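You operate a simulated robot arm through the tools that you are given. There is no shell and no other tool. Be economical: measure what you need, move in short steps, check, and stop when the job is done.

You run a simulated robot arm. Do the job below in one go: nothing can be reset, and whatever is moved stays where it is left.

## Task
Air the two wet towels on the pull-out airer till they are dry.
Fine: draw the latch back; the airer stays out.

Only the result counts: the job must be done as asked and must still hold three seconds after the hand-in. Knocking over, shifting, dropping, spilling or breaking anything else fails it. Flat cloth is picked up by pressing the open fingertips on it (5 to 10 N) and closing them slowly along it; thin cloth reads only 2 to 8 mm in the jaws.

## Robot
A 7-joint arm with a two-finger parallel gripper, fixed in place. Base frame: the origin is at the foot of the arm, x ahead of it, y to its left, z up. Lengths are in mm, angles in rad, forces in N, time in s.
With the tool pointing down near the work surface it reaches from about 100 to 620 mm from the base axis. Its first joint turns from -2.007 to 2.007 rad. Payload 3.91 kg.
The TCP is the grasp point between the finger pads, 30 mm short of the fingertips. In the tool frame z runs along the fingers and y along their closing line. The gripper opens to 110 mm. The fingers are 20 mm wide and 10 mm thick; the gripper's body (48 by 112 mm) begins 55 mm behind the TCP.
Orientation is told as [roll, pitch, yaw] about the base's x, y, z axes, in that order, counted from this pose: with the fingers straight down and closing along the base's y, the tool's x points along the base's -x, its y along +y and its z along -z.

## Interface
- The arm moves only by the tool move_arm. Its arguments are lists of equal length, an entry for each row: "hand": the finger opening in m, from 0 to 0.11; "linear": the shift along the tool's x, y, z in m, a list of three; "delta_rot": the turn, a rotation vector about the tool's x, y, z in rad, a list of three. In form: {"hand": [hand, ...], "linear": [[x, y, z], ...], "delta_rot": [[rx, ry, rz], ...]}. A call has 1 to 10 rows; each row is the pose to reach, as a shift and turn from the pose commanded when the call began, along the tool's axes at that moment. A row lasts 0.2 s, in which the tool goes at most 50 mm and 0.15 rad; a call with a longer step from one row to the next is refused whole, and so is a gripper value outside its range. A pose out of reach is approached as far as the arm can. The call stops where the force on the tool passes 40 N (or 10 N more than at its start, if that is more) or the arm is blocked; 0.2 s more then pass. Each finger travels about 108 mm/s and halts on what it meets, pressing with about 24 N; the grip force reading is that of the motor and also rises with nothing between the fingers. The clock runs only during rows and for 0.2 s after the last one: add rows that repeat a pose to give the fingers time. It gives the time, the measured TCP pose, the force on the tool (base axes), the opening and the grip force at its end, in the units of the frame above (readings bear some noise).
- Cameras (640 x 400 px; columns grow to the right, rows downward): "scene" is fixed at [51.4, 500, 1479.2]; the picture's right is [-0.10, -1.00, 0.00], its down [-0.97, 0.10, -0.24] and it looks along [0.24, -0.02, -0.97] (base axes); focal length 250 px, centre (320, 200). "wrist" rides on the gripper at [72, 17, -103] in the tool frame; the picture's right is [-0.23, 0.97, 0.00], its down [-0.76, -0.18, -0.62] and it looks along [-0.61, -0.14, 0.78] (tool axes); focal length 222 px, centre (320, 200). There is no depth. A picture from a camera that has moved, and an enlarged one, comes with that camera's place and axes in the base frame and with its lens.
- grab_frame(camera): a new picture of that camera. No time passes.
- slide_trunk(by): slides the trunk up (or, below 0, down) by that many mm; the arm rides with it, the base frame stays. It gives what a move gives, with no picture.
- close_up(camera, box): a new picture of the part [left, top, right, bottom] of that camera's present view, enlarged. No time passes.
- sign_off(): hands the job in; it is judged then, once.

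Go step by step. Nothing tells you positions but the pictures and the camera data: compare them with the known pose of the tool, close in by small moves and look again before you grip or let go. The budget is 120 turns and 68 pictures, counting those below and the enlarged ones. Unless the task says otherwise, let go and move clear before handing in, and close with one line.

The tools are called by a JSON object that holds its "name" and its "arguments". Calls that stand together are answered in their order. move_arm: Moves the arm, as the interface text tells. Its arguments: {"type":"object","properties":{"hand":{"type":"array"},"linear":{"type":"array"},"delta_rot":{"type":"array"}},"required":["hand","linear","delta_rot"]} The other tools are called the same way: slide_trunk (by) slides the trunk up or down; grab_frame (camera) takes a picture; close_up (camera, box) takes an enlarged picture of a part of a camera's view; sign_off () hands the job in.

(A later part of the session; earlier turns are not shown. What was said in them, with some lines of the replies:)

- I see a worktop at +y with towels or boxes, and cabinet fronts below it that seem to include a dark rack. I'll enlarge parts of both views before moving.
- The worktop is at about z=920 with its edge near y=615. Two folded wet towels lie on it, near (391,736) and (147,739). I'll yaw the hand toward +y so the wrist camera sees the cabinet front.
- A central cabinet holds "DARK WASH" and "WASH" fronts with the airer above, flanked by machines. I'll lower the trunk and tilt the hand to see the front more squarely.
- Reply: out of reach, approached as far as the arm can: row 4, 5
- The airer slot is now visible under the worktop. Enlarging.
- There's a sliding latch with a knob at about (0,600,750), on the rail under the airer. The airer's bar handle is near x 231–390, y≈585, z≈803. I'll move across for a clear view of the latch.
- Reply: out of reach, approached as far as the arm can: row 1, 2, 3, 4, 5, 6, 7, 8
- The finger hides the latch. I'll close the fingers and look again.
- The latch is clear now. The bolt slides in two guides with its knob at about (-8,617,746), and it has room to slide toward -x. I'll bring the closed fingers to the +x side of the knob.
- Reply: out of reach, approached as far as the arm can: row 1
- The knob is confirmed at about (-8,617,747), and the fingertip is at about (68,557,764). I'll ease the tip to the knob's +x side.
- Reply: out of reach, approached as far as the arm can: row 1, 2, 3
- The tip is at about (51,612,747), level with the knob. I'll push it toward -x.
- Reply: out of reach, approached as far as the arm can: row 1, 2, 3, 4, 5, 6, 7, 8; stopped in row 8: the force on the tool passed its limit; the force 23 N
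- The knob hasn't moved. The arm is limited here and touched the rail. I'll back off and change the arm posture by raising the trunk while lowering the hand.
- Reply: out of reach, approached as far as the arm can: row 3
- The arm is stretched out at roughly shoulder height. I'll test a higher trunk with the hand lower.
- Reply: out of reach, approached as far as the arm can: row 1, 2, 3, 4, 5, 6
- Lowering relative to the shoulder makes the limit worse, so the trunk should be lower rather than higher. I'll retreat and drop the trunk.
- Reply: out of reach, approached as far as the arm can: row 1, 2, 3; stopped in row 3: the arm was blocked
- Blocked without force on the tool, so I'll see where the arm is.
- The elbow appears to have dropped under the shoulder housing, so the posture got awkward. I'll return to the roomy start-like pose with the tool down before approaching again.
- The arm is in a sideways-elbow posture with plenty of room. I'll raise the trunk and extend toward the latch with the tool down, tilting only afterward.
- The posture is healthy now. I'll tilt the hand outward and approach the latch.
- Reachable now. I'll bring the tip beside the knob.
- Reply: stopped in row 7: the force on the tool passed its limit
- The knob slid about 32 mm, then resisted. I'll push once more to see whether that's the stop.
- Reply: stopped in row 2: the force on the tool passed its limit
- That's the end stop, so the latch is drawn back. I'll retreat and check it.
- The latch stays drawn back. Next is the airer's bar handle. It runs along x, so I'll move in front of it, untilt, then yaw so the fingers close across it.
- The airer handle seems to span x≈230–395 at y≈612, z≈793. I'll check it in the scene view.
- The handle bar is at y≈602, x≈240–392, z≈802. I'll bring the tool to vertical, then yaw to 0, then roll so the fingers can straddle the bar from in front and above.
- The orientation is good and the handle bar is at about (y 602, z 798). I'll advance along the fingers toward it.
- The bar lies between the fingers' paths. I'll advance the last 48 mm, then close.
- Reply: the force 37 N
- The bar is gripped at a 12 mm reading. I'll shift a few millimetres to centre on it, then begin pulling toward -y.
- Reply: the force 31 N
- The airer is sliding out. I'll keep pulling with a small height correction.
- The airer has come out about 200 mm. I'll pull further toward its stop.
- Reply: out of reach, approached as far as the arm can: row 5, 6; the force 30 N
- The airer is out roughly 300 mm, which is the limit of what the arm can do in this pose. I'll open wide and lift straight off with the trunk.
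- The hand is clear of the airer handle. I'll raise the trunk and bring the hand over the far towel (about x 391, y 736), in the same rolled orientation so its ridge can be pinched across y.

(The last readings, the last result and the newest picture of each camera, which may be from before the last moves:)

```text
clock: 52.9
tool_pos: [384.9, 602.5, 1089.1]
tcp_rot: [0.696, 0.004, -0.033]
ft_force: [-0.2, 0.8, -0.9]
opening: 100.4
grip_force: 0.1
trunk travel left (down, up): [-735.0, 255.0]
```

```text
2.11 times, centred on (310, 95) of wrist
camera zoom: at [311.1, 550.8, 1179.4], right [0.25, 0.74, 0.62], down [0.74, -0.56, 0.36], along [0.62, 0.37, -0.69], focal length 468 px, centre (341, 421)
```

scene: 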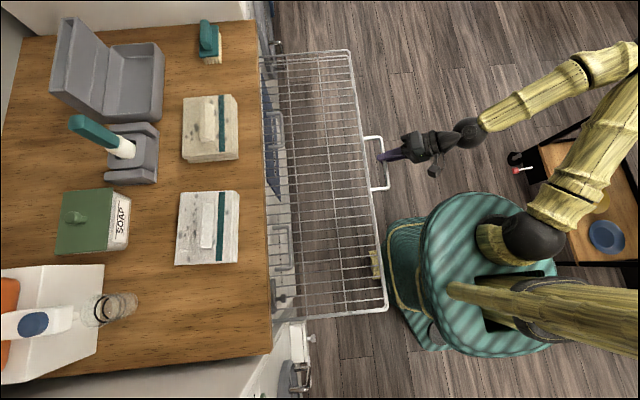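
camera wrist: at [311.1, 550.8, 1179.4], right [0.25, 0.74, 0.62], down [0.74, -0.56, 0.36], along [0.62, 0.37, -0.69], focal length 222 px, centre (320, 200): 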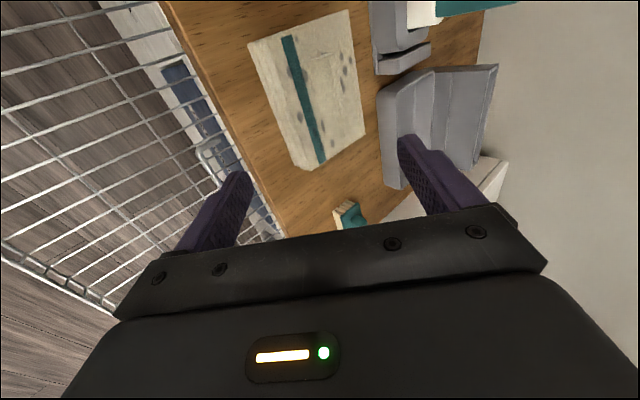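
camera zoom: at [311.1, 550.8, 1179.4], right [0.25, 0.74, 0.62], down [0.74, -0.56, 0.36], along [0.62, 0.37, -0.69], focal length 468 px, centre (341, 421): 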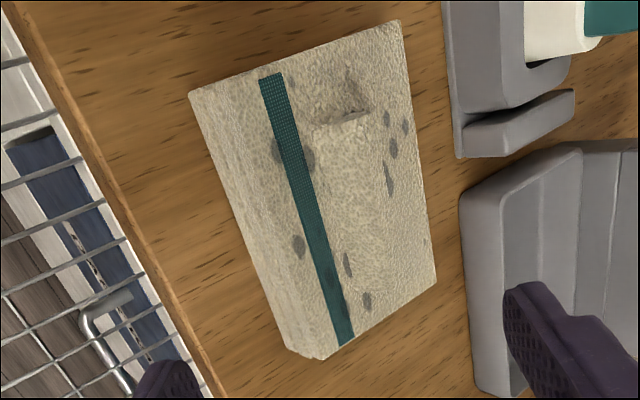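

The far towel's ridge spans x≈347–459 at y≈739, with its top at z≈944. I'll test how close to vertical the hand can be there, staying above the ridge.

{"name": "move_arm", "arguments": {"hand": [0.1, 0.1, 0.1, 0.1, 0.1], "linear": [[-0.002, 0.0108, 0.03], [-0.004, 0.0215, 0.06], [-0.006, 0.0323, 0.089], [-0.008, 0.043, 0.119], [-0.01, 0.0538, 0.149]], "delta_rot": [[0.08, 0, 0], [0.16, 0, 0], [0.24, 0, 0], [0.32, 0, 0], [0.4, 0, 0]]}}

{"name": "grab_frame", "arguments": {"camera": "scene"}}

```text
clock: 54.1
tool_pos: [368.2, 692.1, 1013.8]
tcp_rot: [0.314, 0.002, -0.034]
ft_force: [-0.2, 0.6, -1.4]
opening: 100.2
grip_force: 0.2
out of reach, approached as far as the arm can: row 4, 5
trunk travel left (down, up): [-735.0, 255.0]
```

```text
33 pictures are left
```

scene: 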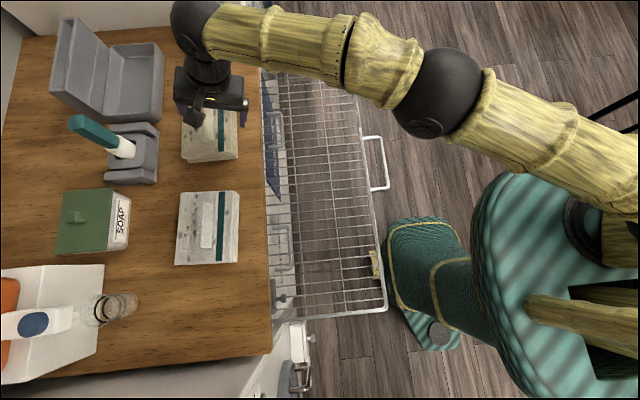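

The wrist reaches only about 725 mm radius, so the far towel will need extra lean toward +x. The near towel (about x 147) is easier, so I'll do it first and move over it.

{"name": "move_arm", "arguments": {"hand": [0.1, 0.1, 0.1, 0.1, 0.1, 0.1], "linear": [[0, 0, -0.04], [0.0434, -0.001, -0.044], [0.087, -0.0025, -0.044], [0.13, -0.0037, -0.044], [0.174, -0.005, -0.044], [0.217, -0.006, -0.044]], "delta_rot": [[0, 0, 0], [0, 0, 0], [0, 0, 0], [0, 0, 0], [0, 0, 0], [0, 0, 0]]}}

{"name": "grab_frame", "arguments": {"camera": "wrist"}}

{"name": "close_up", "arguments": {"camera": "scene", "box": [160, 80, 260, 280]}}

```text
clock: 55.5
tool_pos: [149.7, 678.4, 1055.1]
tcp_rot: [0.296, 0.001, -0.033]
ft_force: [-0.1, 0.3, -0.8]
opening: 100.2
grip_force: 0.0
trunk travel left (down, up): [-735.0, 255.0]
```

```text
32 pictures are left
camera wrist: at [76.7, 666.8, 1159.6], right [0.26, 0.92, 0.28], down [0.75, -0.38, 0.54], along [0.61, 0.07, -0.79], focal length 222 px, centre (320, 200)
```

wrist: 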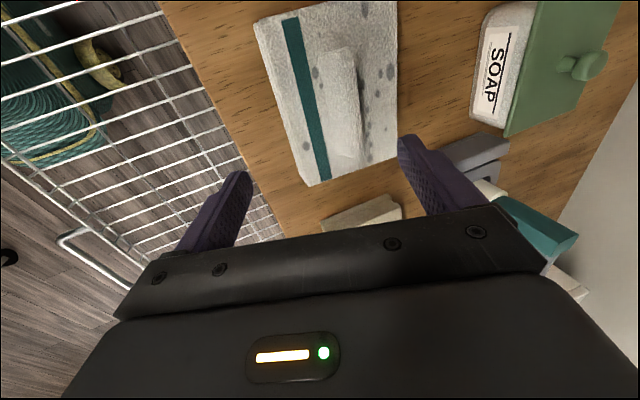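

```text
2.00 times, centred on (210, 180) of scene
camera zoom: at [51.4, 500.0, 1479.2], right [-0.1, -1.0, 0.0], down [-0.97, 0.1, -0.24], along [0.24, -0.02, -0.97], focal length 500 px, centre (540, 240)
```

zoom: 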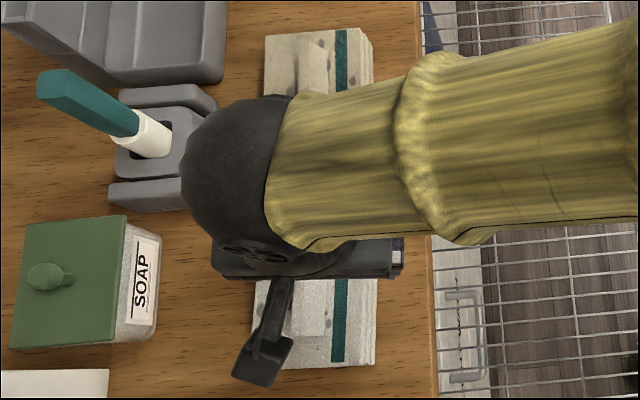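

{"name": "close_up", "arguments": {"camera": "wrist", "box": [240, 0, 420, 200]}}

```text
2.00 times, centred on (330, 100) of wrist
camera zoom: at [76.7, 666.8, 1159.6], right [0.26, 0.92, 0.28], down [0.75, -0.38, 0.54], along [0.61, 0.07, -0.79], focal length 444 px, centre (300, 400)
```

zoom: 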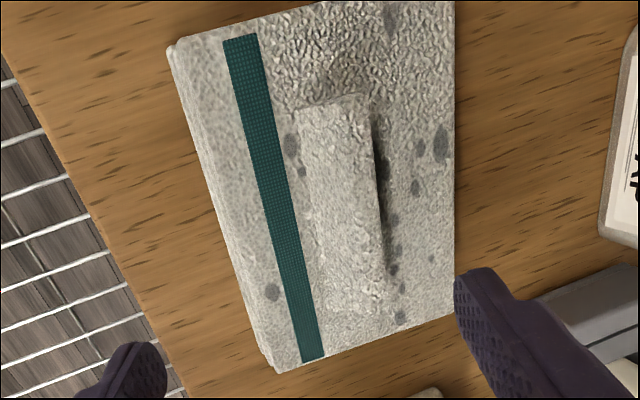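

The ridge on the near towel is clear: x≈102–206, y≈723–755, top z≈944. I'll lower over its middle with less tilt.

{"name": "move_arm", "arguments": {"hand": [0.1, 0.09, 0.08, 0.07], "linear": [[0, 0.0095, 0.021], [0, 0.019, 0.042], [0, 0.0285, 0.063], [0, 0.038, 0.085]], "delta_rot": [[0.03, 0, 0], [0.06, 0, 0], [0.09, 0, 0], [0.116, 0, 0]]}}

{"name": "grab_frame", "arguments": {"camera": "wrist"}}

```text
clock: 56.5
tool_pos: [151.1, 731.6, 984.0]
tcp_rot: [0.179, 0.004, -0.034]
ft_force: [0.6, 0.5, 0.0]
opening: 69.9
grip_force: 0.1
out of reach, approached as far as the arm can: row 4
trunk travel left (down, up): [-735.0, 255.0]
```

```text
29 pictures are left
camera wrist: at [79.6, 731.8, 1089.0], right [0.26, 0.95, 0.17], down [0.75, -0.31, 0.58], along [0.6, -0.02, -0.8], focal length 222 px, centre (320, 200)
```

wrist: 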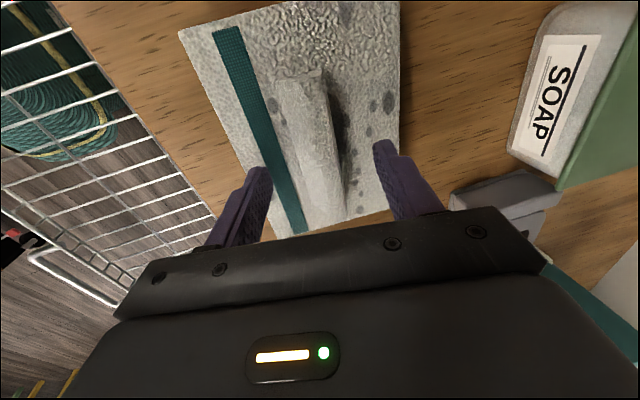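

The fingers straddle the ridge. I'll lower the last 20 mm in small steps with a touch more tilt for reach.

{"name": "move_arm", "arguments": {"hand": [0.07, 0.07, 0.07, 0.07], "linear": [[0, -0.001, 0.005], [0, -0.002, 0.01], [0, -0.003, 0.015], [0, -0.004, 0.02]], "delta_rot": [[-0.02, 0, 0], [-0.04, 0, 0], [-0.06, 0, 0], [-0.07, 0, 0]]}}

{"name": "close_up", "arguments": {"camera": "wrist", "box": [220, 50, 440, 250]}}

```text
clock: 57.4
tool_pos: [153.7, 734.4, 981.1]
tcp_rot: [0.261, 0.0, -0.033]
ft_force: [-0.6, -6.0, 21.4]
opening: 71.1
grip_force: 0.8
trunk travel left (down, up): [-735.0, 255.0]
stopped in row 4: the force on the tool passed its limit (the readings are from after the stop); the commanded pose is now the measured one
```

```text
2.00 times, centred on (330, 150) of wrist
camera zoom: at [79.7, 725.4, 1084.5], right [0.26, 0.93, 0.25], down [0.75, -0.36, 0.56], along [0.61, 0.04, -0.79], focal length 444 px, centre (300, 300)
```

zoom: 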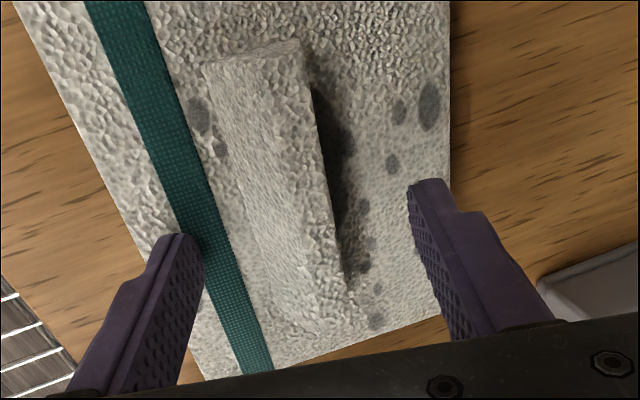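

The fingertip touched the towel's surface at z≈940, a bit higher than estimated. I'll back off 2 mm, centre on the ridge, and close slowly.

{"name": "move_arm", "arguments": {"hand": [0.07, 0.06, 0.052, 0.044, 0.036, 0.028, 0.02, 0.012, 0.004, 0.0], "linear": [[0, -0.0034, -0.0029], [0, -0.0034, -0.0029], [0, -0.0034, -0.0029], [0, -0.0034, -0.0029], [0, -0.0034, -0.0029], [0, -0.0034, -0.0029], [0, -0.0034, -0.0029], [0, -0.0034, -0.0029], [0, -0.0034, -0.0029], [0, -0.0034, -0.0029]], "delta_rot": [[0, 0, 0], [0, 0, 0], [0, 0, 0], [0, 0, 0], [0, 0, 0], [0, 0, 0], [0, 0, 0], [0, 0, 0], [0, 0, 0], [0, 0, 0]]}}

{"name": "close_up", "arguments": {"camera": "wrist", "box": [220, 50, 440, 250]}}

```text
clock: 59.6
tool_pos: [151.7, 728.5, 976.9]
tcp_rot: [0.254, 0.0, -0.033]
ft_force: [-1.7, -1.2, 2.3]
opening: 19.1
grip_force: 24.4
trunk travel left (down, up): [-735.0, 255.0]
```

```text
2.00 times, centred on (330, 150) of wrist
camera zoom: at [79.5, 722.0, 1081.7], right [0.26, 0.93, 0.24], down [0.75, -0.35, 0.56], along [0.61, 0.04, -0.79], focal length 444 px, centre (300, 300)
```

zoom: 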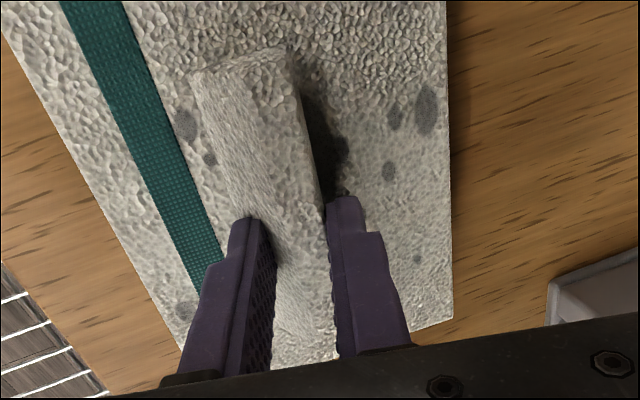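

The ridge is held with a 19 mm reading. I'll lift gently with the trunk and check.

{"name": "slide_trunk", "arguments": {"by": 60}}

{"name": "grab_frame", "arguments": {"camera": "wrist"}}

```text
clock: 60.6
tool_pos: [150.9, 731.3, 1036.1]
tcp_rot: [0.253, -0.001, -0.035]
ft_force: [-0.2, 0.3, -1.1]
opening: 15.3
grip_force: 24.1
trunk travel left (down, up): [-795.0, 195.0]
```

```text
26 pictures are left
camera wrist: at [79.9, 722.7, 1141.1], right [0.26, 0.93, 0.24], down [0.75, -0.35, 0.56], along [0.61, 0.04, -0.79], focal length 222 px, centre (320, 200)
```

wrist: 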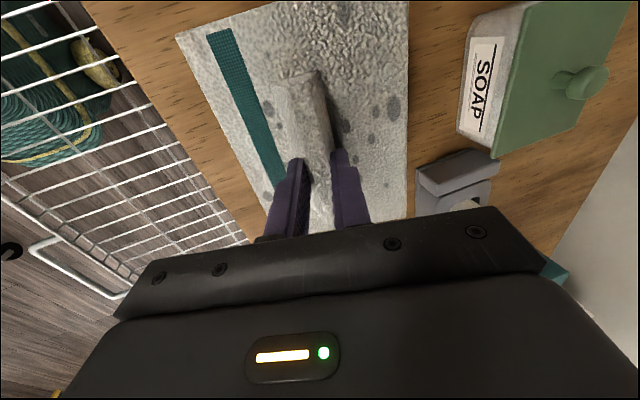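

The towel came up. I'll carry it over the airer at constant height.

{"name": "move_arm", "arguments": {"hand": [0, 0, 0, 0, 0, 0, 0, 0, 0], "linear": [[-0.0011, -0.0296, -0.0077], [-0.0021, -0.0591, -0.0153], [-0.0032, -0.0887, -0.023], [-0.0043, -0.1182, -0.0307], [-0.0053, -0.1478, -0.0383], [-0.0064, -0.1773, -0.046], [-0.0075, -0.2069, -0.0537], [-0.0085, -0.2364, -0.0613], [-0.0096, -0.266, -0.069]], "delta_rot": [[0, 0, 0], [0, 0, 0], [0, 0, 0], [0, 0, 0], [0, 0, 0], [0, 0, 0], [0, 0, 0], [0, 0, 0], [0, 0, 0]]}}

{"name": "grab_frame", "arguments": {"camera": "scene"}}

{"name": "grab_frame", "arguments": {"camera": "wrist"}}

```text
clock: 62.6
tool_pos: [153.8, 453.9, 1037.0]
tcp_rot: [0.255, 0.0, -0.034]
ft_force: [0.2, 0.4, -1.2]
opening: 15.1
grip_force: 24.0
trunk travel left (down, up): [-795.0, 195.0]
```

```text
25 pictures are left
```

scene: 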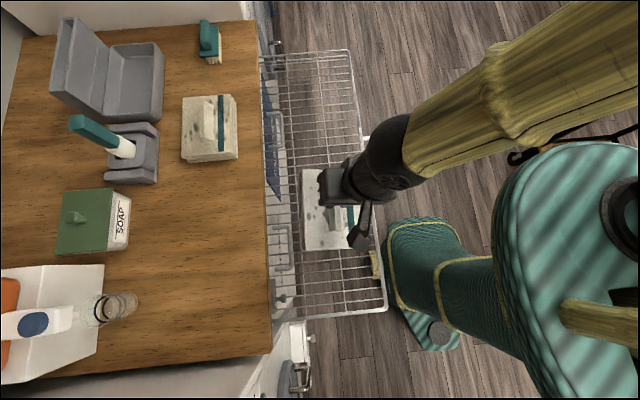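

```text
24 pictures are left
camera wrist: at [80.7, 446.4, 1141.8], right [0.26, 0.93, 0.24], down [0.75, -0.35, 0.56], along [0.61, 0.04, -0.79], focal length 222 px, centre (320, 200)
```

wrist: 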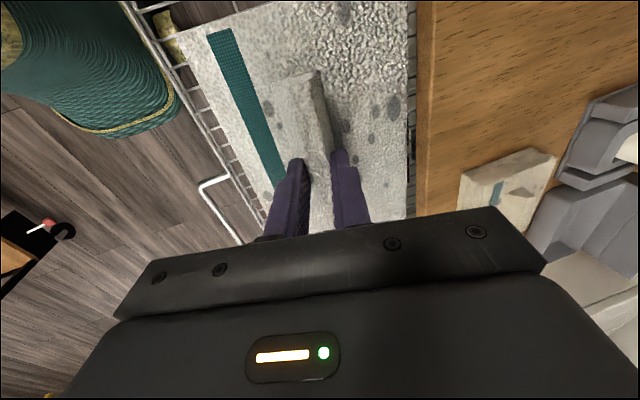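

The towel is centred over the pulled-out part. Lowering with the trunk.

{"name": "slide_trunk", "arguments": {"by": -145}}

{"name": "grab_frame", "arguments": {"camera": "wrist"}}

```text
clock: 64.3
tool_pos: [153.3, 455.5, 891.0]
tcp_rot: [0.254, 0.002, -0.033]
ft_force: [-0.1, 0.5, -0.5]
opening: 15.5
grip_force: 23.4
trunk travel left (down, up): [-650.0, 340.0]
```

```text
23 pictures are left
camera wrist: at [80.4, 447.4, 996.5], right [0.26, 0.93, 0.24], down [0.75, -0.35, 0.56], along [0.61, 0.04, -0.79], focal length 222 px, centre (320, 200)
```

wrist: 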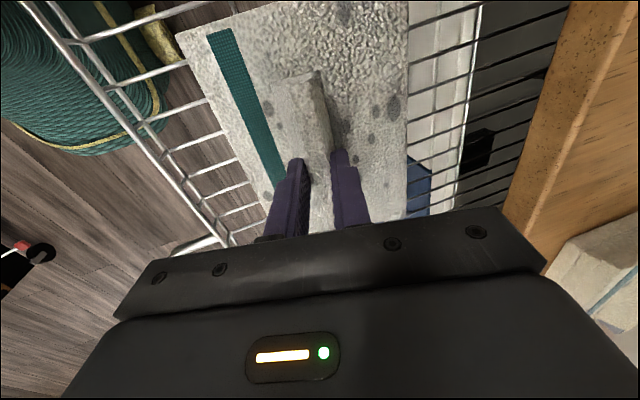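

{"name": "move_arm", "arguments": {"hand": [0, 0, 0, 0, 0], "linear": [[0, -0.001, 0.004], [0, -0.002, 0.008], [0, -0.003, 0.0115], [0, -0.004, 0.0155], [0, -0.005, 0.0195]], "delta_rot": [[0, 0, 0], [0, 0, 0], [0, 0, 0], [0, 0, 0], [0, 0, 0]]}}

```text
clock: 65.5
tool_pos: [154.0, 455.9, 870.8]
tcp_rot: [0.253, 0.001, -0.034]
ft_force: [-0.2, -0.3, -1.8]
opening: 15.3
grip_force: 24.4
trunk travel left (down, up): [-650.0, 340.0]
```

{"name": "move_arm", "arguments": {"hand": [0, 0, 0], "linear": [[0, -0.001, 0.004], [0, -0.002, 0.008], [0, -0.003, 0.0115]], "delta_rot": [[0, 0, 0], [0, 0, 0], [0, 0, 0]]}}

{"name": "grab_frame", "arguments": {"camera": "wrist"}}

```text
clock: 66.3
tool_pos: [152.7, 455.0, 859.8]
tcp_rot: [0.255, 0.001, -0.031]
ft_force: [4.2, 1.0, 9.8]
opening: 18.2
grip_force: 23.8
trunk travel left (down, up): [-650.0, 340.0]
```

```text
22 pictures are left
camera wrist: at [80.5, 447.5, 964.5], right [0.26, 0.93, 0.25], down [0.75, -0.35, 0.56], along [0.61, 0.04, -0.79], focal length 222 px, centre (320, 200)
```

wrist: 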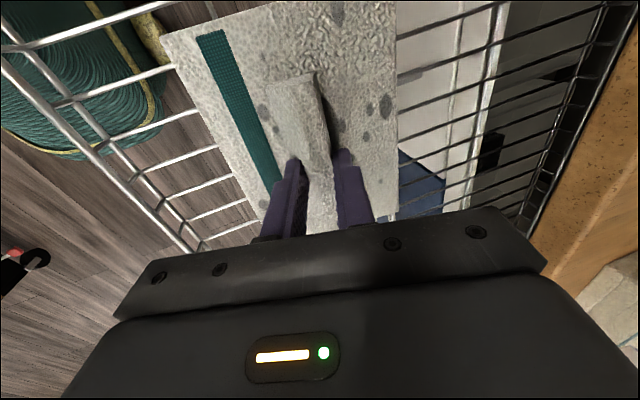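

Contact is about 10 N and the towel lies on the wires. I'll open gently and rise.

{"name": "move_arm", "arguments": {"hand": [0.024, 0.032, 0.04, 0.05, 0.05, 0.05], "linear": [[0, 0, 0], [0, 0.0005, -0.002], [0, 0.001, -0.004], [0, 0.003, -0.012], [0, 0.0075, -0.029], [0, 0.015, -0.058]], "delta_rot": [[0, 0, 0], [0, 0, 0], [0, 0, 0], [0, 0, 0], [0, 0, 0], [0, 0, 0]]}}

{"name": "slide_trunk", "arguments": {"by": 140}}

{"name": "grab_frame", "arguments": {"camera": "scene"}}

```text
clock: 67.7
tool_pos: [152.4, 454.5, 921.6]
tcp_rot: [0.256, 0.0, -0.033]
ft_force: [0.4, -0.3, 0.1]
opening: 50.2
grip_force: 0.1
trunk travel left (down, up): [-650.0, 340.0]
```

```text
clock: 69.4
tool_pos: [152.4, 454.8, 1060.3]
tcp_rot: [0.253, 0.001, -0.033]
ft_force: [0.0, -0.6, -0.3]
opening: 50.2
grip_force: 0.1
trunk travel left (down, up): [-790.0, 200.0]
```

```text
21 pictures are left
```

scene: 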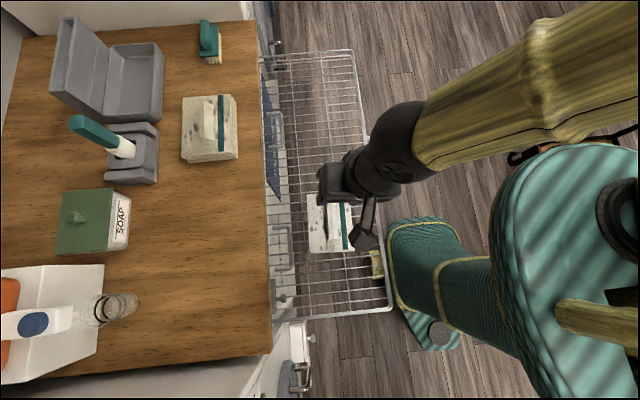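

The first towel is on the airer. Now I'll go to the far towel, leaning the hand toward +x for reach and staying above it first.

{"name": "move_arm", "arguments": {"hand": [0.07, 0.07, 0.07, 0.07, 0.07, 0.07, 0.07, 0.07, 0.07, 0.07], "linear": [[-0.021, 0.0262, 0.0089], [-0.042, 0.0524, 0.0178], [-0.063, 0.0786, 0.0267], [-0.084, 0.1048, 0.0356], [-0.105, 0.131, 0.0445], [-0.126, 0.1572, 0.0534], [-0.147, 0.1834, 0.0623], [-0.168, 0.2096, 0.0712], [-0.189, 0.2358, 0.08], [-0.21, 0.262, 0.089]], "delta_rot": [[-0.006, -0.048, -0.016], [-0.012, -0.095, -0.031], [-0.018, -0.143, -0.047], [-0.024, -0.19, -0.063], [-0.03, -0.238, -0.079], [-0.036, -0.286, -0.094], [-0.042, -0.333, -0.11], [-0.048, -0.381, -0.126], [-0.054, -0.428, -0.141], [-0.06, -0.476, -0.157]]}}

{"name": "grab_frame", "arguments": {"camera": "wrist"}}

```text
clock: 71.6
tool_pos: [373.9, 723.8, 1037.8]
tcp_rot: [0.307, -0.5, -0.014]
ft_force: [-0.6, -0.6, 0.3]
opening: 70.1
grip_force: 0.1
trunk travel left (down, up): [-790.0, 200.0]
```

```text
20 pictures are left
camera wrist: at [260.0, 710.3, 1095.1], right [0.07, 0.93, 0.37], down [0.4, -0.36, 0.84], along [0.91, 0.09, -0.4], focal length 222 px, centre (320, 200)
```

wrist: 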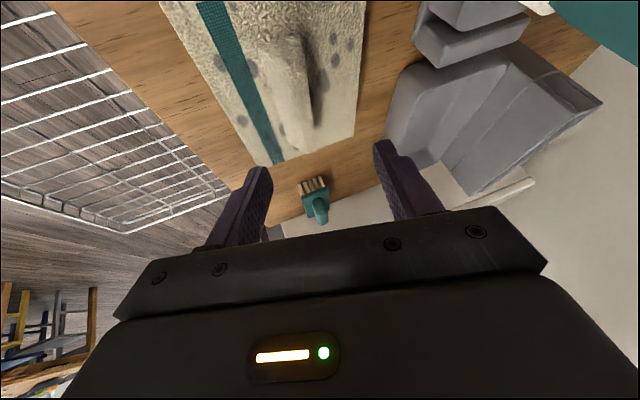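

The pose is fully reachable and the ridge lies between the fingers (x≈337–441, y≈730). Lowering most of the way.

{"name": "move_arm", "arguments": {"hand": [0.065, 0.06, 0.058, 0.058], "linear": [[0.006, -0.0036, 0.01], [0.012, -0.007, 0.02], [0.018, -0.0108, 0.03], [0.0235, -0.014, 0.039]], "delta_rot": [[0, 0, 0], [0, 0, 0], [0, 0, 0], [0, 0, 0]]}}

{"name": "close_up", "arguments": {"camera": "wrist", "box": [200, 0, 440, 240]}}

```text
clock: 72.6
tool_pos: [370.4, 721.3, 992.6]
tcp_rot: [0.311, -0.498, -0.014]
ft_force: [-0.5, -0.7, 0.1]
opening: 58.3
grip_force: 0.0
trunk travel left (down, up): [-790.0, 200.0]
```

```text
1.67 times, centred on (320, 120) of wrist
camera zoom: at [257.1, 707.8, 1048.8], right [0.07, 0.93, 0.37], down [0.4, -0.37, 0.84], along [0.91, 0.09, -0.4], focal length 370 px, centre (320, 333)
```

zoom: 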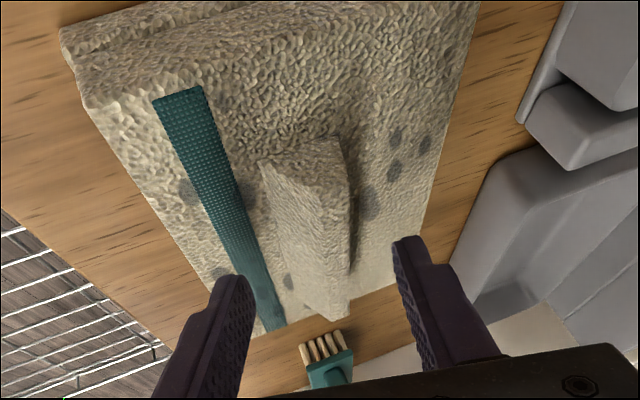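

{"name": "move_arm", "arguments": {"hand": [0.058, 0.058, 0.058, 0.058], "linear": [[0.0019, -0.0008, 0.0034], [0.0038, -0.0016, 0.0068], [0.0057, -0.0024, 0.0102], [0.0067, -0.0028, 0.012]], "delta_rot": [[0, 0, 0], [0, 0, 0], [0, 0, 0], [0, 0, 0]]}}

{"name": "close_up", "arguments": {"camera": "wrist", "box": [200, 0, 440, 240]}}

```text
clock: 73.6
tool_pos: [371.3, 721.4, 980.5]
tcp_rot: [0.311, -0.501, -0.016]
ft_force: [0.3, -1.0, 3.2]
opening: 58.0
grip_force: 0.1
trunk travel left (down, up): [-790.0, 200.0]
```

```text
1.67 times, centred on (320, 120) of wrist
camera zoom: at [257.2, 708.7, 1035.9], right [0.07, 0.93, 0.37], down [0.4, -0.37, 0.84], along [0.91, 0.09, -0.4], focal length 370 px, centre (320, 333)
```

zoom: 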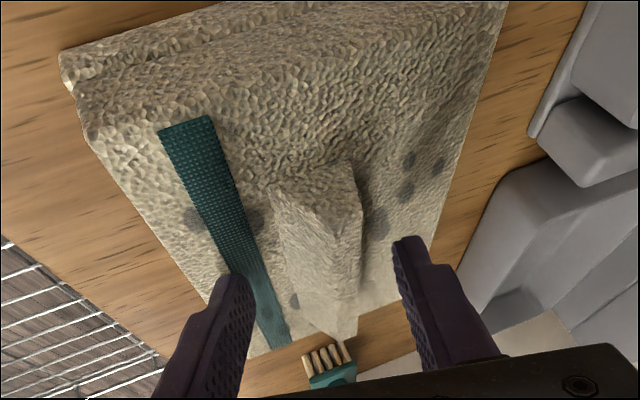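

Light contact at 3 N. Closing slowly.

{"name": "move_arm", "arguments": {"hand": [0.052, 0.046, 0.04, 0.034, 0.028, 0.022, 0.016, 0.01, 0.004, 0.0], "linear": [[0, 0, 0], [0, 0, 0], [0, 0, 0], [0, 0, 0], [0, 0, 0], [0, 0, 0], [0, 0, 0], [0, 0, 0], [0, 0, 0], [0, 0, 0]], "delta_rot": [[0, 0, 0], [0, 0, 0], [0, 0, 0], [0, 0, 0], [0, 0, 0], [0, 0, 0], [0, 0, 0], [0, 0, 0], [0, 0, 0], [0, 0, 0]]}}

{"name": "slide_trunk", "arguments": {"by": 60}}

{"name": "grab_frame", "arguments": {"camera": "wrist"}}

```text
clock: 75.8
tool_pos: [370.0, 724.0, 979.3]
tcp_rot: [0.31, -0.5, -0.015]
ft_force: [-1.6, -0.7, 3.7]
opening: 20.0
grip_force: 23.8
trunk travel left (down, up): [-790.0, 200.0]
```

```text
clock: 76.8
tool_pos: [369.9, 723.1, 1038.1]
tcp_rot: [0.309, -0.498, -0.013]
ft_force: [0.0, 0.0, -1.4]
opening: 15.2
grip_force: 24.2
trunk travel left (down, up): [-850.0, 140.0]
```

```text
17 pictures are left
camera wrist: at [257.4, 709.1, 1094.5], right [0.07, 0.93, 0.37], down [0.4, -0.36, 0.84], along [0.91, 0.09, -0.4], focal length 222 px, centre (320, 200)
```

wrist: 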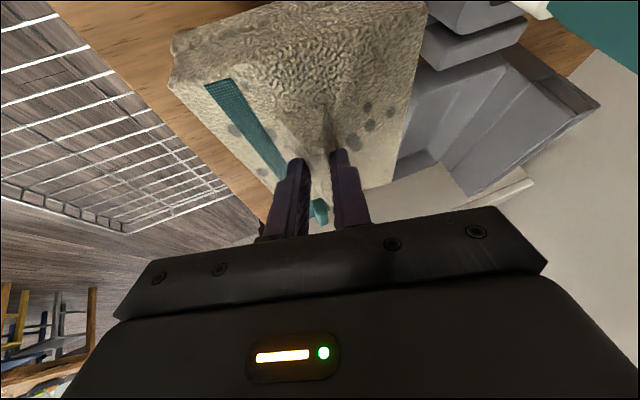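

The second towel is up. Carrying it over the airer, beside the first.

{"name": "move_arm", "arguments": {"hand": [0, 0, 0, 0, 0, 0, 0, 0, 0], "linear": [[-0.0004, -0.0284, -0.009], [-0.0007, -0.0568, -0.018], [-0.0011, -0.0851, -0.027], [-0.0015, -0.1135, -0.036], [-0.0018, -0.1419, -0.045], [-0.0022, -0.1703, -0.054], [-0.0026, -0.1986, -0.063], [-0.0029, -0.227, -0.072], [-0.0033, -0.2554, -0.081]], "delta_rot": [[0, 0, 0], [0, 0, 0], [0, 0, 0], [0, 0, 0], [0, 0, 0], [0, 0, 0], [0, 0, 0], [0, 0, 0], [0, 0, 0]]}}

{"name": "grab_frame", "arguments": {"camera": "scene"}}

```text
clock: 78.8
tool_pos: [369.9, 456.1, 1038.9]
tcp_rot: [0.311, -0.499, -0.015]
ft_force: [-0.2, -1.3, -1.8]
opening: 15.4
grip_force: 24.5
trunk travel left (down, up): [-850.0, 140.0]
```

```text
16 pictures are left
```

scene: 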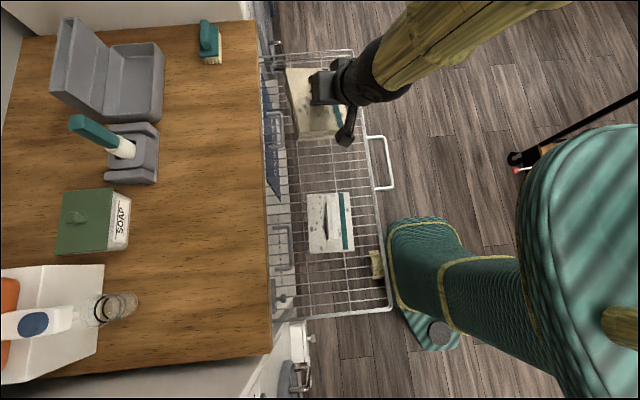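

Good spot. Lowering.

{"name": "slide_trunk", "arguments": {"by": -145}}

{"name": "grab_frame", "arguments": {"camera": "wrist"}}

```text
clock: 80.5
tool_pos: [369.8, 455.9, 893.7]
tcp_rot: [0.31, -0.5, -0.014]
ft_force: [0.9, 0.1, -2.0]
opening: 15.5
grip_force: 24.0
trunk travel left (down, up): [-705.0, 285.0]
```

```text
15 pictures are left
camera wrist: at [256.2, 441.1, 950.8], right [0.07, 0.93, 0.37], down [0.4, -0.37, 0.84], along [0.91, 0.09, -0.4], focal length 222 px, centre (320, 200)
```

wrist: 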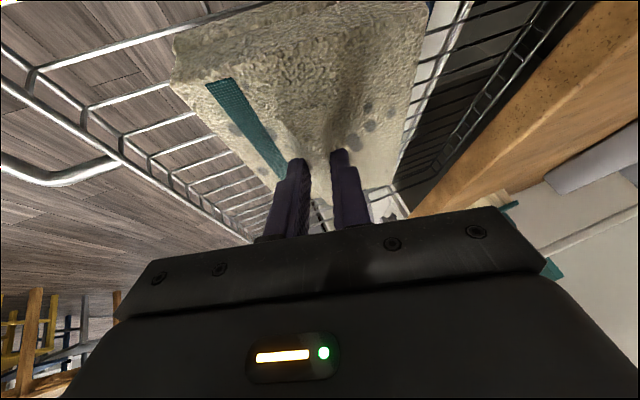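

Still about 30 mm to go; stepping down.

{"name": "move_arm", "arguments": {"hand": [0, 0, 0, 0, 0, 0, 0], "linear": [[0.0019, -0.001, 0.0034], [0.0038, -0.0021, 0.0067], [0.0058, -0.0032, 0.01], [0.0077, -0.0042, 0.0134], [0.0096, -0.0053, 0.0167], [0.0115, -0.0064, 0.02], [0.0134, -0.0074, 0.0234]], "delta_rot": [[0, 0, 0], [0, 0, 0], [0, 0, 0], [0, 0, 0], [0, 0, 0], [0, 0, 0], [0, 0, 0]]}}

```text
clock: 82.1
tool_pos: [369.2, 454.6, 867.3]
tcp_rot: [0.311, -0.5, -0.015]
ft_force: [2.5, 0.1, 9.5]
opening: 17.1
grip_force: 24.0
trunk travel left (down, up): [-705.0, 285.0]
```

It's resting on the wires. Releasing and rising.

{"name": "move_arm", "arguments": {"hand": [0.024, 0.032, 0.04, 0.05, 0.05, 0.05], "linear": [[0, 0, 0], [-0.0005, 0.0003, -0.0008], [-0.0019, 0.001, -0.0033], [-0.0058, 0.0032, -0.01], [-0.0144, 0.008, -0.025], [-0.0287, 0.0159, -0.05]], "delta_rot": [[0, 0, 0], [0, 0, 0], [0, 0, 0], [0, 0, 0], [0, 0, 0], [0, 0, 0]]}}

{"name": "slide_trunk", "arguments": {"by": 150}}

{"name": "grab_frame", "arguments": {"camera": "wrist"}}

```text
clock: 83.5
tool_pos: [368.9, 455.8, 927.1]
tcp_rot: [0.309, -0.501, -0.015]
ft_force: [0.1, -0.1, -0.1]
opening: 50.1
grip_force: 0.0
trunk travel left (down, up): [-705.0, 285.0]
```

```text
clock: 85.2
tool_pos: [368.8, 454.7, 1076.4]
tcp_rot: [0.311, -0.499, -0.014]
ft_force: [0.9, 0.4, -0.3]
opening: 49.9
grip_force: 0.1
trunk travel left (down, up): [-855.0, 135.0]
```

```text
14 pictures are left
camera wrist: at [255.9, 441.3, 1132.5], right [0.07, 0.93, 0.37], down [0.4, -0.37, 0.84], along [0.91, 0.09, -0.4], focal length 222 px, centre (320, 200)
```

wrist: 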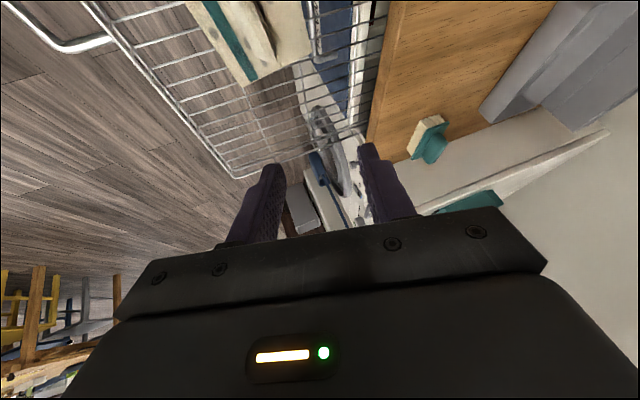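

Both towels are on the airer. I'll draw the arm back out of the way and look at the towels.

{"name": "move_arm", "arguments": {"hand": [0.05, 0.05, 0.05, 0.05, 0.05, 0.05], "linear": [[0.007, -0.025, -0.016], [0.014, -0.05, -0.032], [0.021, -0.074, -0.048], [0.027, -0.099, -0.064], [0.034, -0.123, -0.08], [0.041, -0.148, -0.095]], "delta_rot": [[0, 0.075, 0.02], [0, 0.15, 0.04], [0, 0.225, 0.06], [0, 0.3, 0.08], [0, 0.375, 0.1], [0, 0.45, 0.12]]}}

{"name": "close_up", "arguments": {"camera": "scene", "box": [240, 40, 440, 330]}}

```text
clock: 86.6
tool_pos: [310.0, 284.3, 1097.6]
tcp_rot: [0.305, -0.033, 0.009]
ft_force: [-0.2, 0.1, -0.6]
opening: 50.1
grip_force: 0.0
trunk travel left (down, up): [-855.0, 135.0]
```

```text
1.38 times, centred on (340, 185) of scene
camera zoom: at [51.4, 500.0, 1479.2], right [-0.1, -1.0, 0.0], down [-0.97, 0.1, -0.24], along [0.24, -0.02, -0.97], focal length 345 px, centre (292, 221)
```

zoom: 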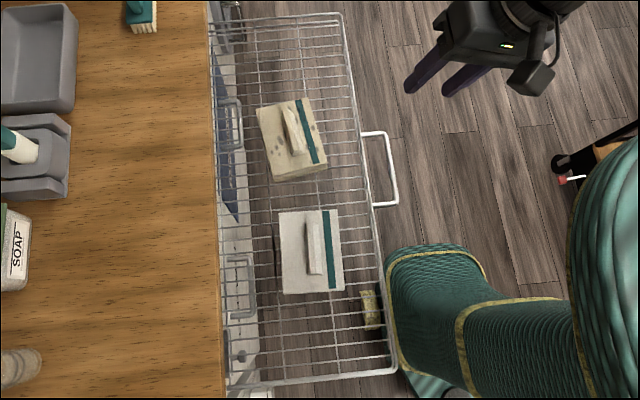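

The near towel's wet spots are already gone, while the far one still shows spots. I'll wait with the arm still.

{"name": "move_arm", "arguments": {"hand": [0.05, 0.05, 0.05, 0.05, 0.05, 0.05, 0.05, 0.05, 0.05, 0.05], "linear": [[0, 0, 0], [0, 0, 0], [0, 0, 0], [0, 0, 0], [0, 0, 0], [0, 0, 0], [0, 0, 0], [0, 0, 0], [0, 0, 0], [0, 0, 0]], "delta_rot": [[0, 0, 0], [0, 0, 0], [0, 0, 0], [0, 0, 0], [0, 0, 0], [0, 0, 0], [0, 0, 0], [0, 0, 0], [0, 0, 0], [0, 0, 0]]}}

{"name": "move_arm", "arguments": {"hand": [0.05, 0.05, 0.05, 0.05, 0.05, 0.05, 0.05, 0.05, 0.05, 0.05], "linear": [[0, 0, 0], [0, 0, 0], [0, 0, 0], [0, 0, 0], [0, 0, 0], [0, 0, 0], [0, 0, 0], [0, 0, 0], [0, 0, 0], [0, 0, 0]], "delta_rot": [[0, 0, 0], [0, 0, 0], [0, 0, 0], [0, 0, 0], [0, 0, 0], [0, 0, 0], [0, 0, 0], [0, 0, 0], [0, 0, 0], [0, 0, 0]]}}

{"name": "move_arm", "arguments": {"hand": [0.05, 0.05, 0.05, 0.05, 0.05, 0.05, 0.05, 0.05, 0.05, 0.05], "linear": [[0, 0, 0], [0, 0, 0], [0, 0, 0], [0, 0, 0], [0, 0, 0], [0, 0, 0], [0, 0, 0], [0, 0, 0], [0, 0, 0], [0, 0, 0]], "delta_rot": [[0, 0, 0], [0, 0, 0], [0, 0, 0], [0, 0, 0], [0, 0, 0], [0, 0, 0], [0, 0, 0], [0, 0, 0], [0, 0, 0], [0, 0, 0]]}}

{"name": "move_arm", "arguments": {"hand": [0.05, 0.05, 0.05, 0.05, 0.05, 0.05, 0.05, 0.05, 0.05, 0.05], "linear": [[0, 0, 0], [0, 0, 0], [0, 0, 0], [0, 0, 0], [0, 0, 0], [0, 0, 0], [0, 0, 0], [0, 0, 0], [0, 0, 0], [0, 0, 0]], "delta_rot": [[0, 0, 0], [0, 0, 0], [0, 0, 0], [0, 0, 0], [0, 0, 0], [0, 0, 0], [0, 0, 0], [0, 0, 0], [0, 0, 0], [0, 0, 0]]}}

{"name": "move_arm", "arguments": {"hand": [0.05, 0.05, 0.05, 0.05, 0.05, 0.05, 0.05, 0.05, 0.05, 0.05], "linear": [[0, 0, 0], [0, 0, 0], [0, 0, 0], [0, 0, 0], [0, 0, 0], [0, 0, 0], [0, 0, 0], [0, 0, 0], [0, 0, 0], [0, 0, 0]], "delta_rot": [[0, 0, 0], [0, 0, 0], [0, 0, 0], [0, 0, 0], [0, 0, 0], [0, 0, 0], [0, 0, 0], [0, 0, 0], [0, 0, 0], [0, 0, 0]]}}

{"name": "move_arm", "arguments": {"hand": [0.05, 0.05, 0.05, 0.05, 0.05, 0.05, 0.05, 0.05, 0.05, 0.05], "linear": [[0, 0, 0], [0, 0, 0], [0, 0, 0], [0, 0, 0], [0, 0, 0], [0, 0, 0], [0, 0, 0], [0, 0, 0], [0, 0, 0], [0, 0, 0]], "delta_rot": [[0, 0, 0], [0, 0, 0], [0, 0, 0], [0, 0, 0], [0, 0, 0], [0, 0, 0], [0, 0, 0], [0, 0, 0], [0, 0, 0], [0, 0, 0]]}}

{"name": "move_arm", "arguments": {"hand": [0.05, 0.05, 0.05, 0.05, 0.05, 0.05, 0.05, 0.05, 0.05, 0.05], "linear": [[0, 0, 0], [0, 0, 0], [0, 0, 0], [0, 0, 0], [0, 0, 0], [0, 0, 0], [0, 0, 0], [0, 0, 0], [0, 0, 0], [0, 0, 0]], "delta_rot": [[0, 0, 0], [0, 0, 0], [0, 0, 0], [0, 0, 0], [0, 0, 0], [0, 0, 0], [0, 0, 0], [0, 0, 0], [0, 0, 0], [0, 0, 0]]}}

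{"name": "close_up", "arguments": {"camera": "scene", "box": [300, 80, 360, 230]}}

```text
clock: 88.8
tool_pos: [309.7, 285.9, 1098.6]
tcp_rot: [0.306, -0.036, 0.007]
ft_force: [0.9, 0.1, -0.5]
opening: 50.2
grip_force: 0.1
trunk travel left (down, up): [-855.0, 135.0]
```

```text
clock: 91.0
tool_pos: [309.4, 285.0, 1098.4]
tcp_rot: [0.306, -0.035, 0.008]
ft_force: [0.9, 0.3, 1.0]
opening: 50.1
grip_force: 0.0
trunk travel left (down, up): [-855.0, 135.0]
```

```text
clock: 93.2
tool_pos: [309.1, 285.8, 1097.0]
tcp_rot: [0.305, -0.034, 0.005]
ft_force: [-0.5, -0.4, -0.8]
opening: 50.0
grip_force: 0.0
trunk travel left (down, up): [-855.0, 135.0]
```

```text
clock: 95.4
tool_pos: [310.3, 286.1, 1098.1]
tcp_rot: [0.305, -0.035, 0.007]
ft_force: [0.2, 0.1, -1.1]
opening: 50.0
grip_force: 0.1
trunk travel left (down, up): [-855.0, 135.0]
```

```text
clock: 97.6
tool_pos: [310.6, 285.2, 1097.7]
tcp_rot: [0.303, -0.036, 0.007]
ft_force: [0.2, 0.2, 0.1]
opening: 50.1
grip_force: 0.1
trunk travel left (down, up): [-855.0, 135.0]
```

```text
clock: 99.8
tool_pos: [310.7, 286.0, 1098.2]
tcp_rot: [0.303, -0.034, 0.007]
ft_force: [0.8, 0.3, 0.2]
opening: 50.2
grip_force: 0.0
trunk travel left (down, up): [-855.0, 135.0]
```

```text
clock: 102.0
tool_pos: [309.5, 285.2, 1097.0]
tcp_rot: [0.302, -0.033, 0.007]
ft_force: [0.1, 0.0, 0.6]
opening: 50.3
grip_force: 0.0
trunk travel left (down, up): [-855.0, 135.0]
```

```text
2.67 times, centred on (330, 155) of scene
camera zoom: at [51.4, 500.0, 1479.2], right [-0.1, -1.0, 0.0], down [-0.97, 0.1, -0.24], along [0.24, -0.02, -0.97], focal length 667 px, centre (293, 320)
```

zoom: 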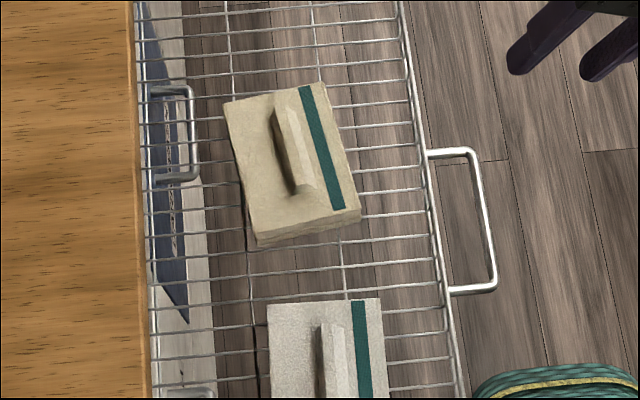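

The spots are gone from both towels. I'll wait a little longer for margin and do a last overall check.

{"name": "move_arm", "arguments": {"hand": [0.05, 0.05, 0.05, 0.05, 0.05, 0.05, 0.05, 0.05, 0.05, 0.05], "linear": [[0, 0, 0], [0, 0, 0], [0, 0, 0], [0, 0, 0], [0, 0, 0], [0, 0, 0], [0, 0, 0], [0, 0, 0], [0, 0, 0], [0, 0, 0]], "delta_rot": [[0, 0, 0], [0, 0, 0], [0, 0, 0], [0, 0, 0], [0, 0, 0], [0, 0, 0], [0, 0, 0], [0, 0, 0], [0, 0, 0], [0, 0, 0]]}}

{"name": "move_arm", "arguments": {"hand": [0.05, 0.05, 0.05, 0.05, 0.05, 0.05, 0.05, 0.05, 0.05, 0.05], "linear": [[0, 0, 0], [0, 0, 0], [0, 0, 0], [0, 0, 0], [0, 0, 0], [0, 0, 0], [0, 0, 0], [0, 0, 0], [0, 0, 0], [0, 0, 0]], "delta_rot": [[0, 0, 0], [0, 0, 0], [0, 0, 0], [0, 0, 0], [0, 0, 0], [0, 0, 0], [0, 0, 0], [0, 0, 0], [0, 0, 0], [0, 0, 0]]}}

{"name": "grab_frame", "arguments": {"camera": "scene"}}

```text
clock: 104.2
tool_pos: [309.4, 285.7, 1098.0]
tcp_rot: [0.304, -0.035, 0.008]
ft_force: [-0.3, -0.8, 0.3]
opening: 50.0
grip_force: 0.1
trunk travel left (down, up): [-855.0, 135.0]
```

```text
clock: 106.4
tool_pos: [310.4, 286.1, 1097.4]
tcp_rot: [0.305, -0.036, 0.006]
ft_force: [-0.1, -0.7, -0.5]
opening: 50.0
grip_force: 0.3
trunk travel left (down, up): [-855.0, 135.0]
```

```text
11 pictures are left
```

scene: 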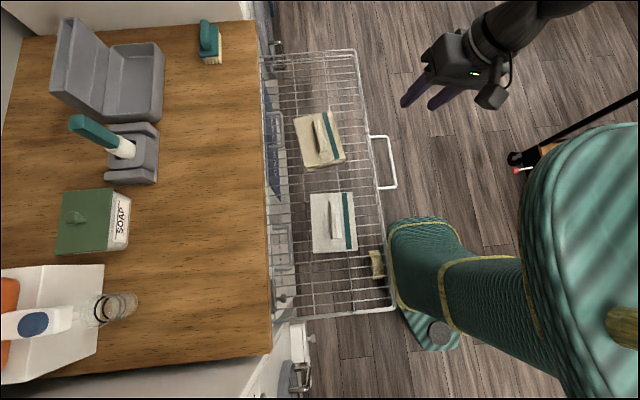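

Both towels lie dry on the pulled-out airer, nothing else has been disturbed, and the hand is clear. Handing in.

{"name": "sign_off", "arguments": {}}

```text
The job is handed in.
```

Both towels are on the pulled-out airer with no wet spots showing; the latch is drawn back, the airer is left out, and the arm is clear.
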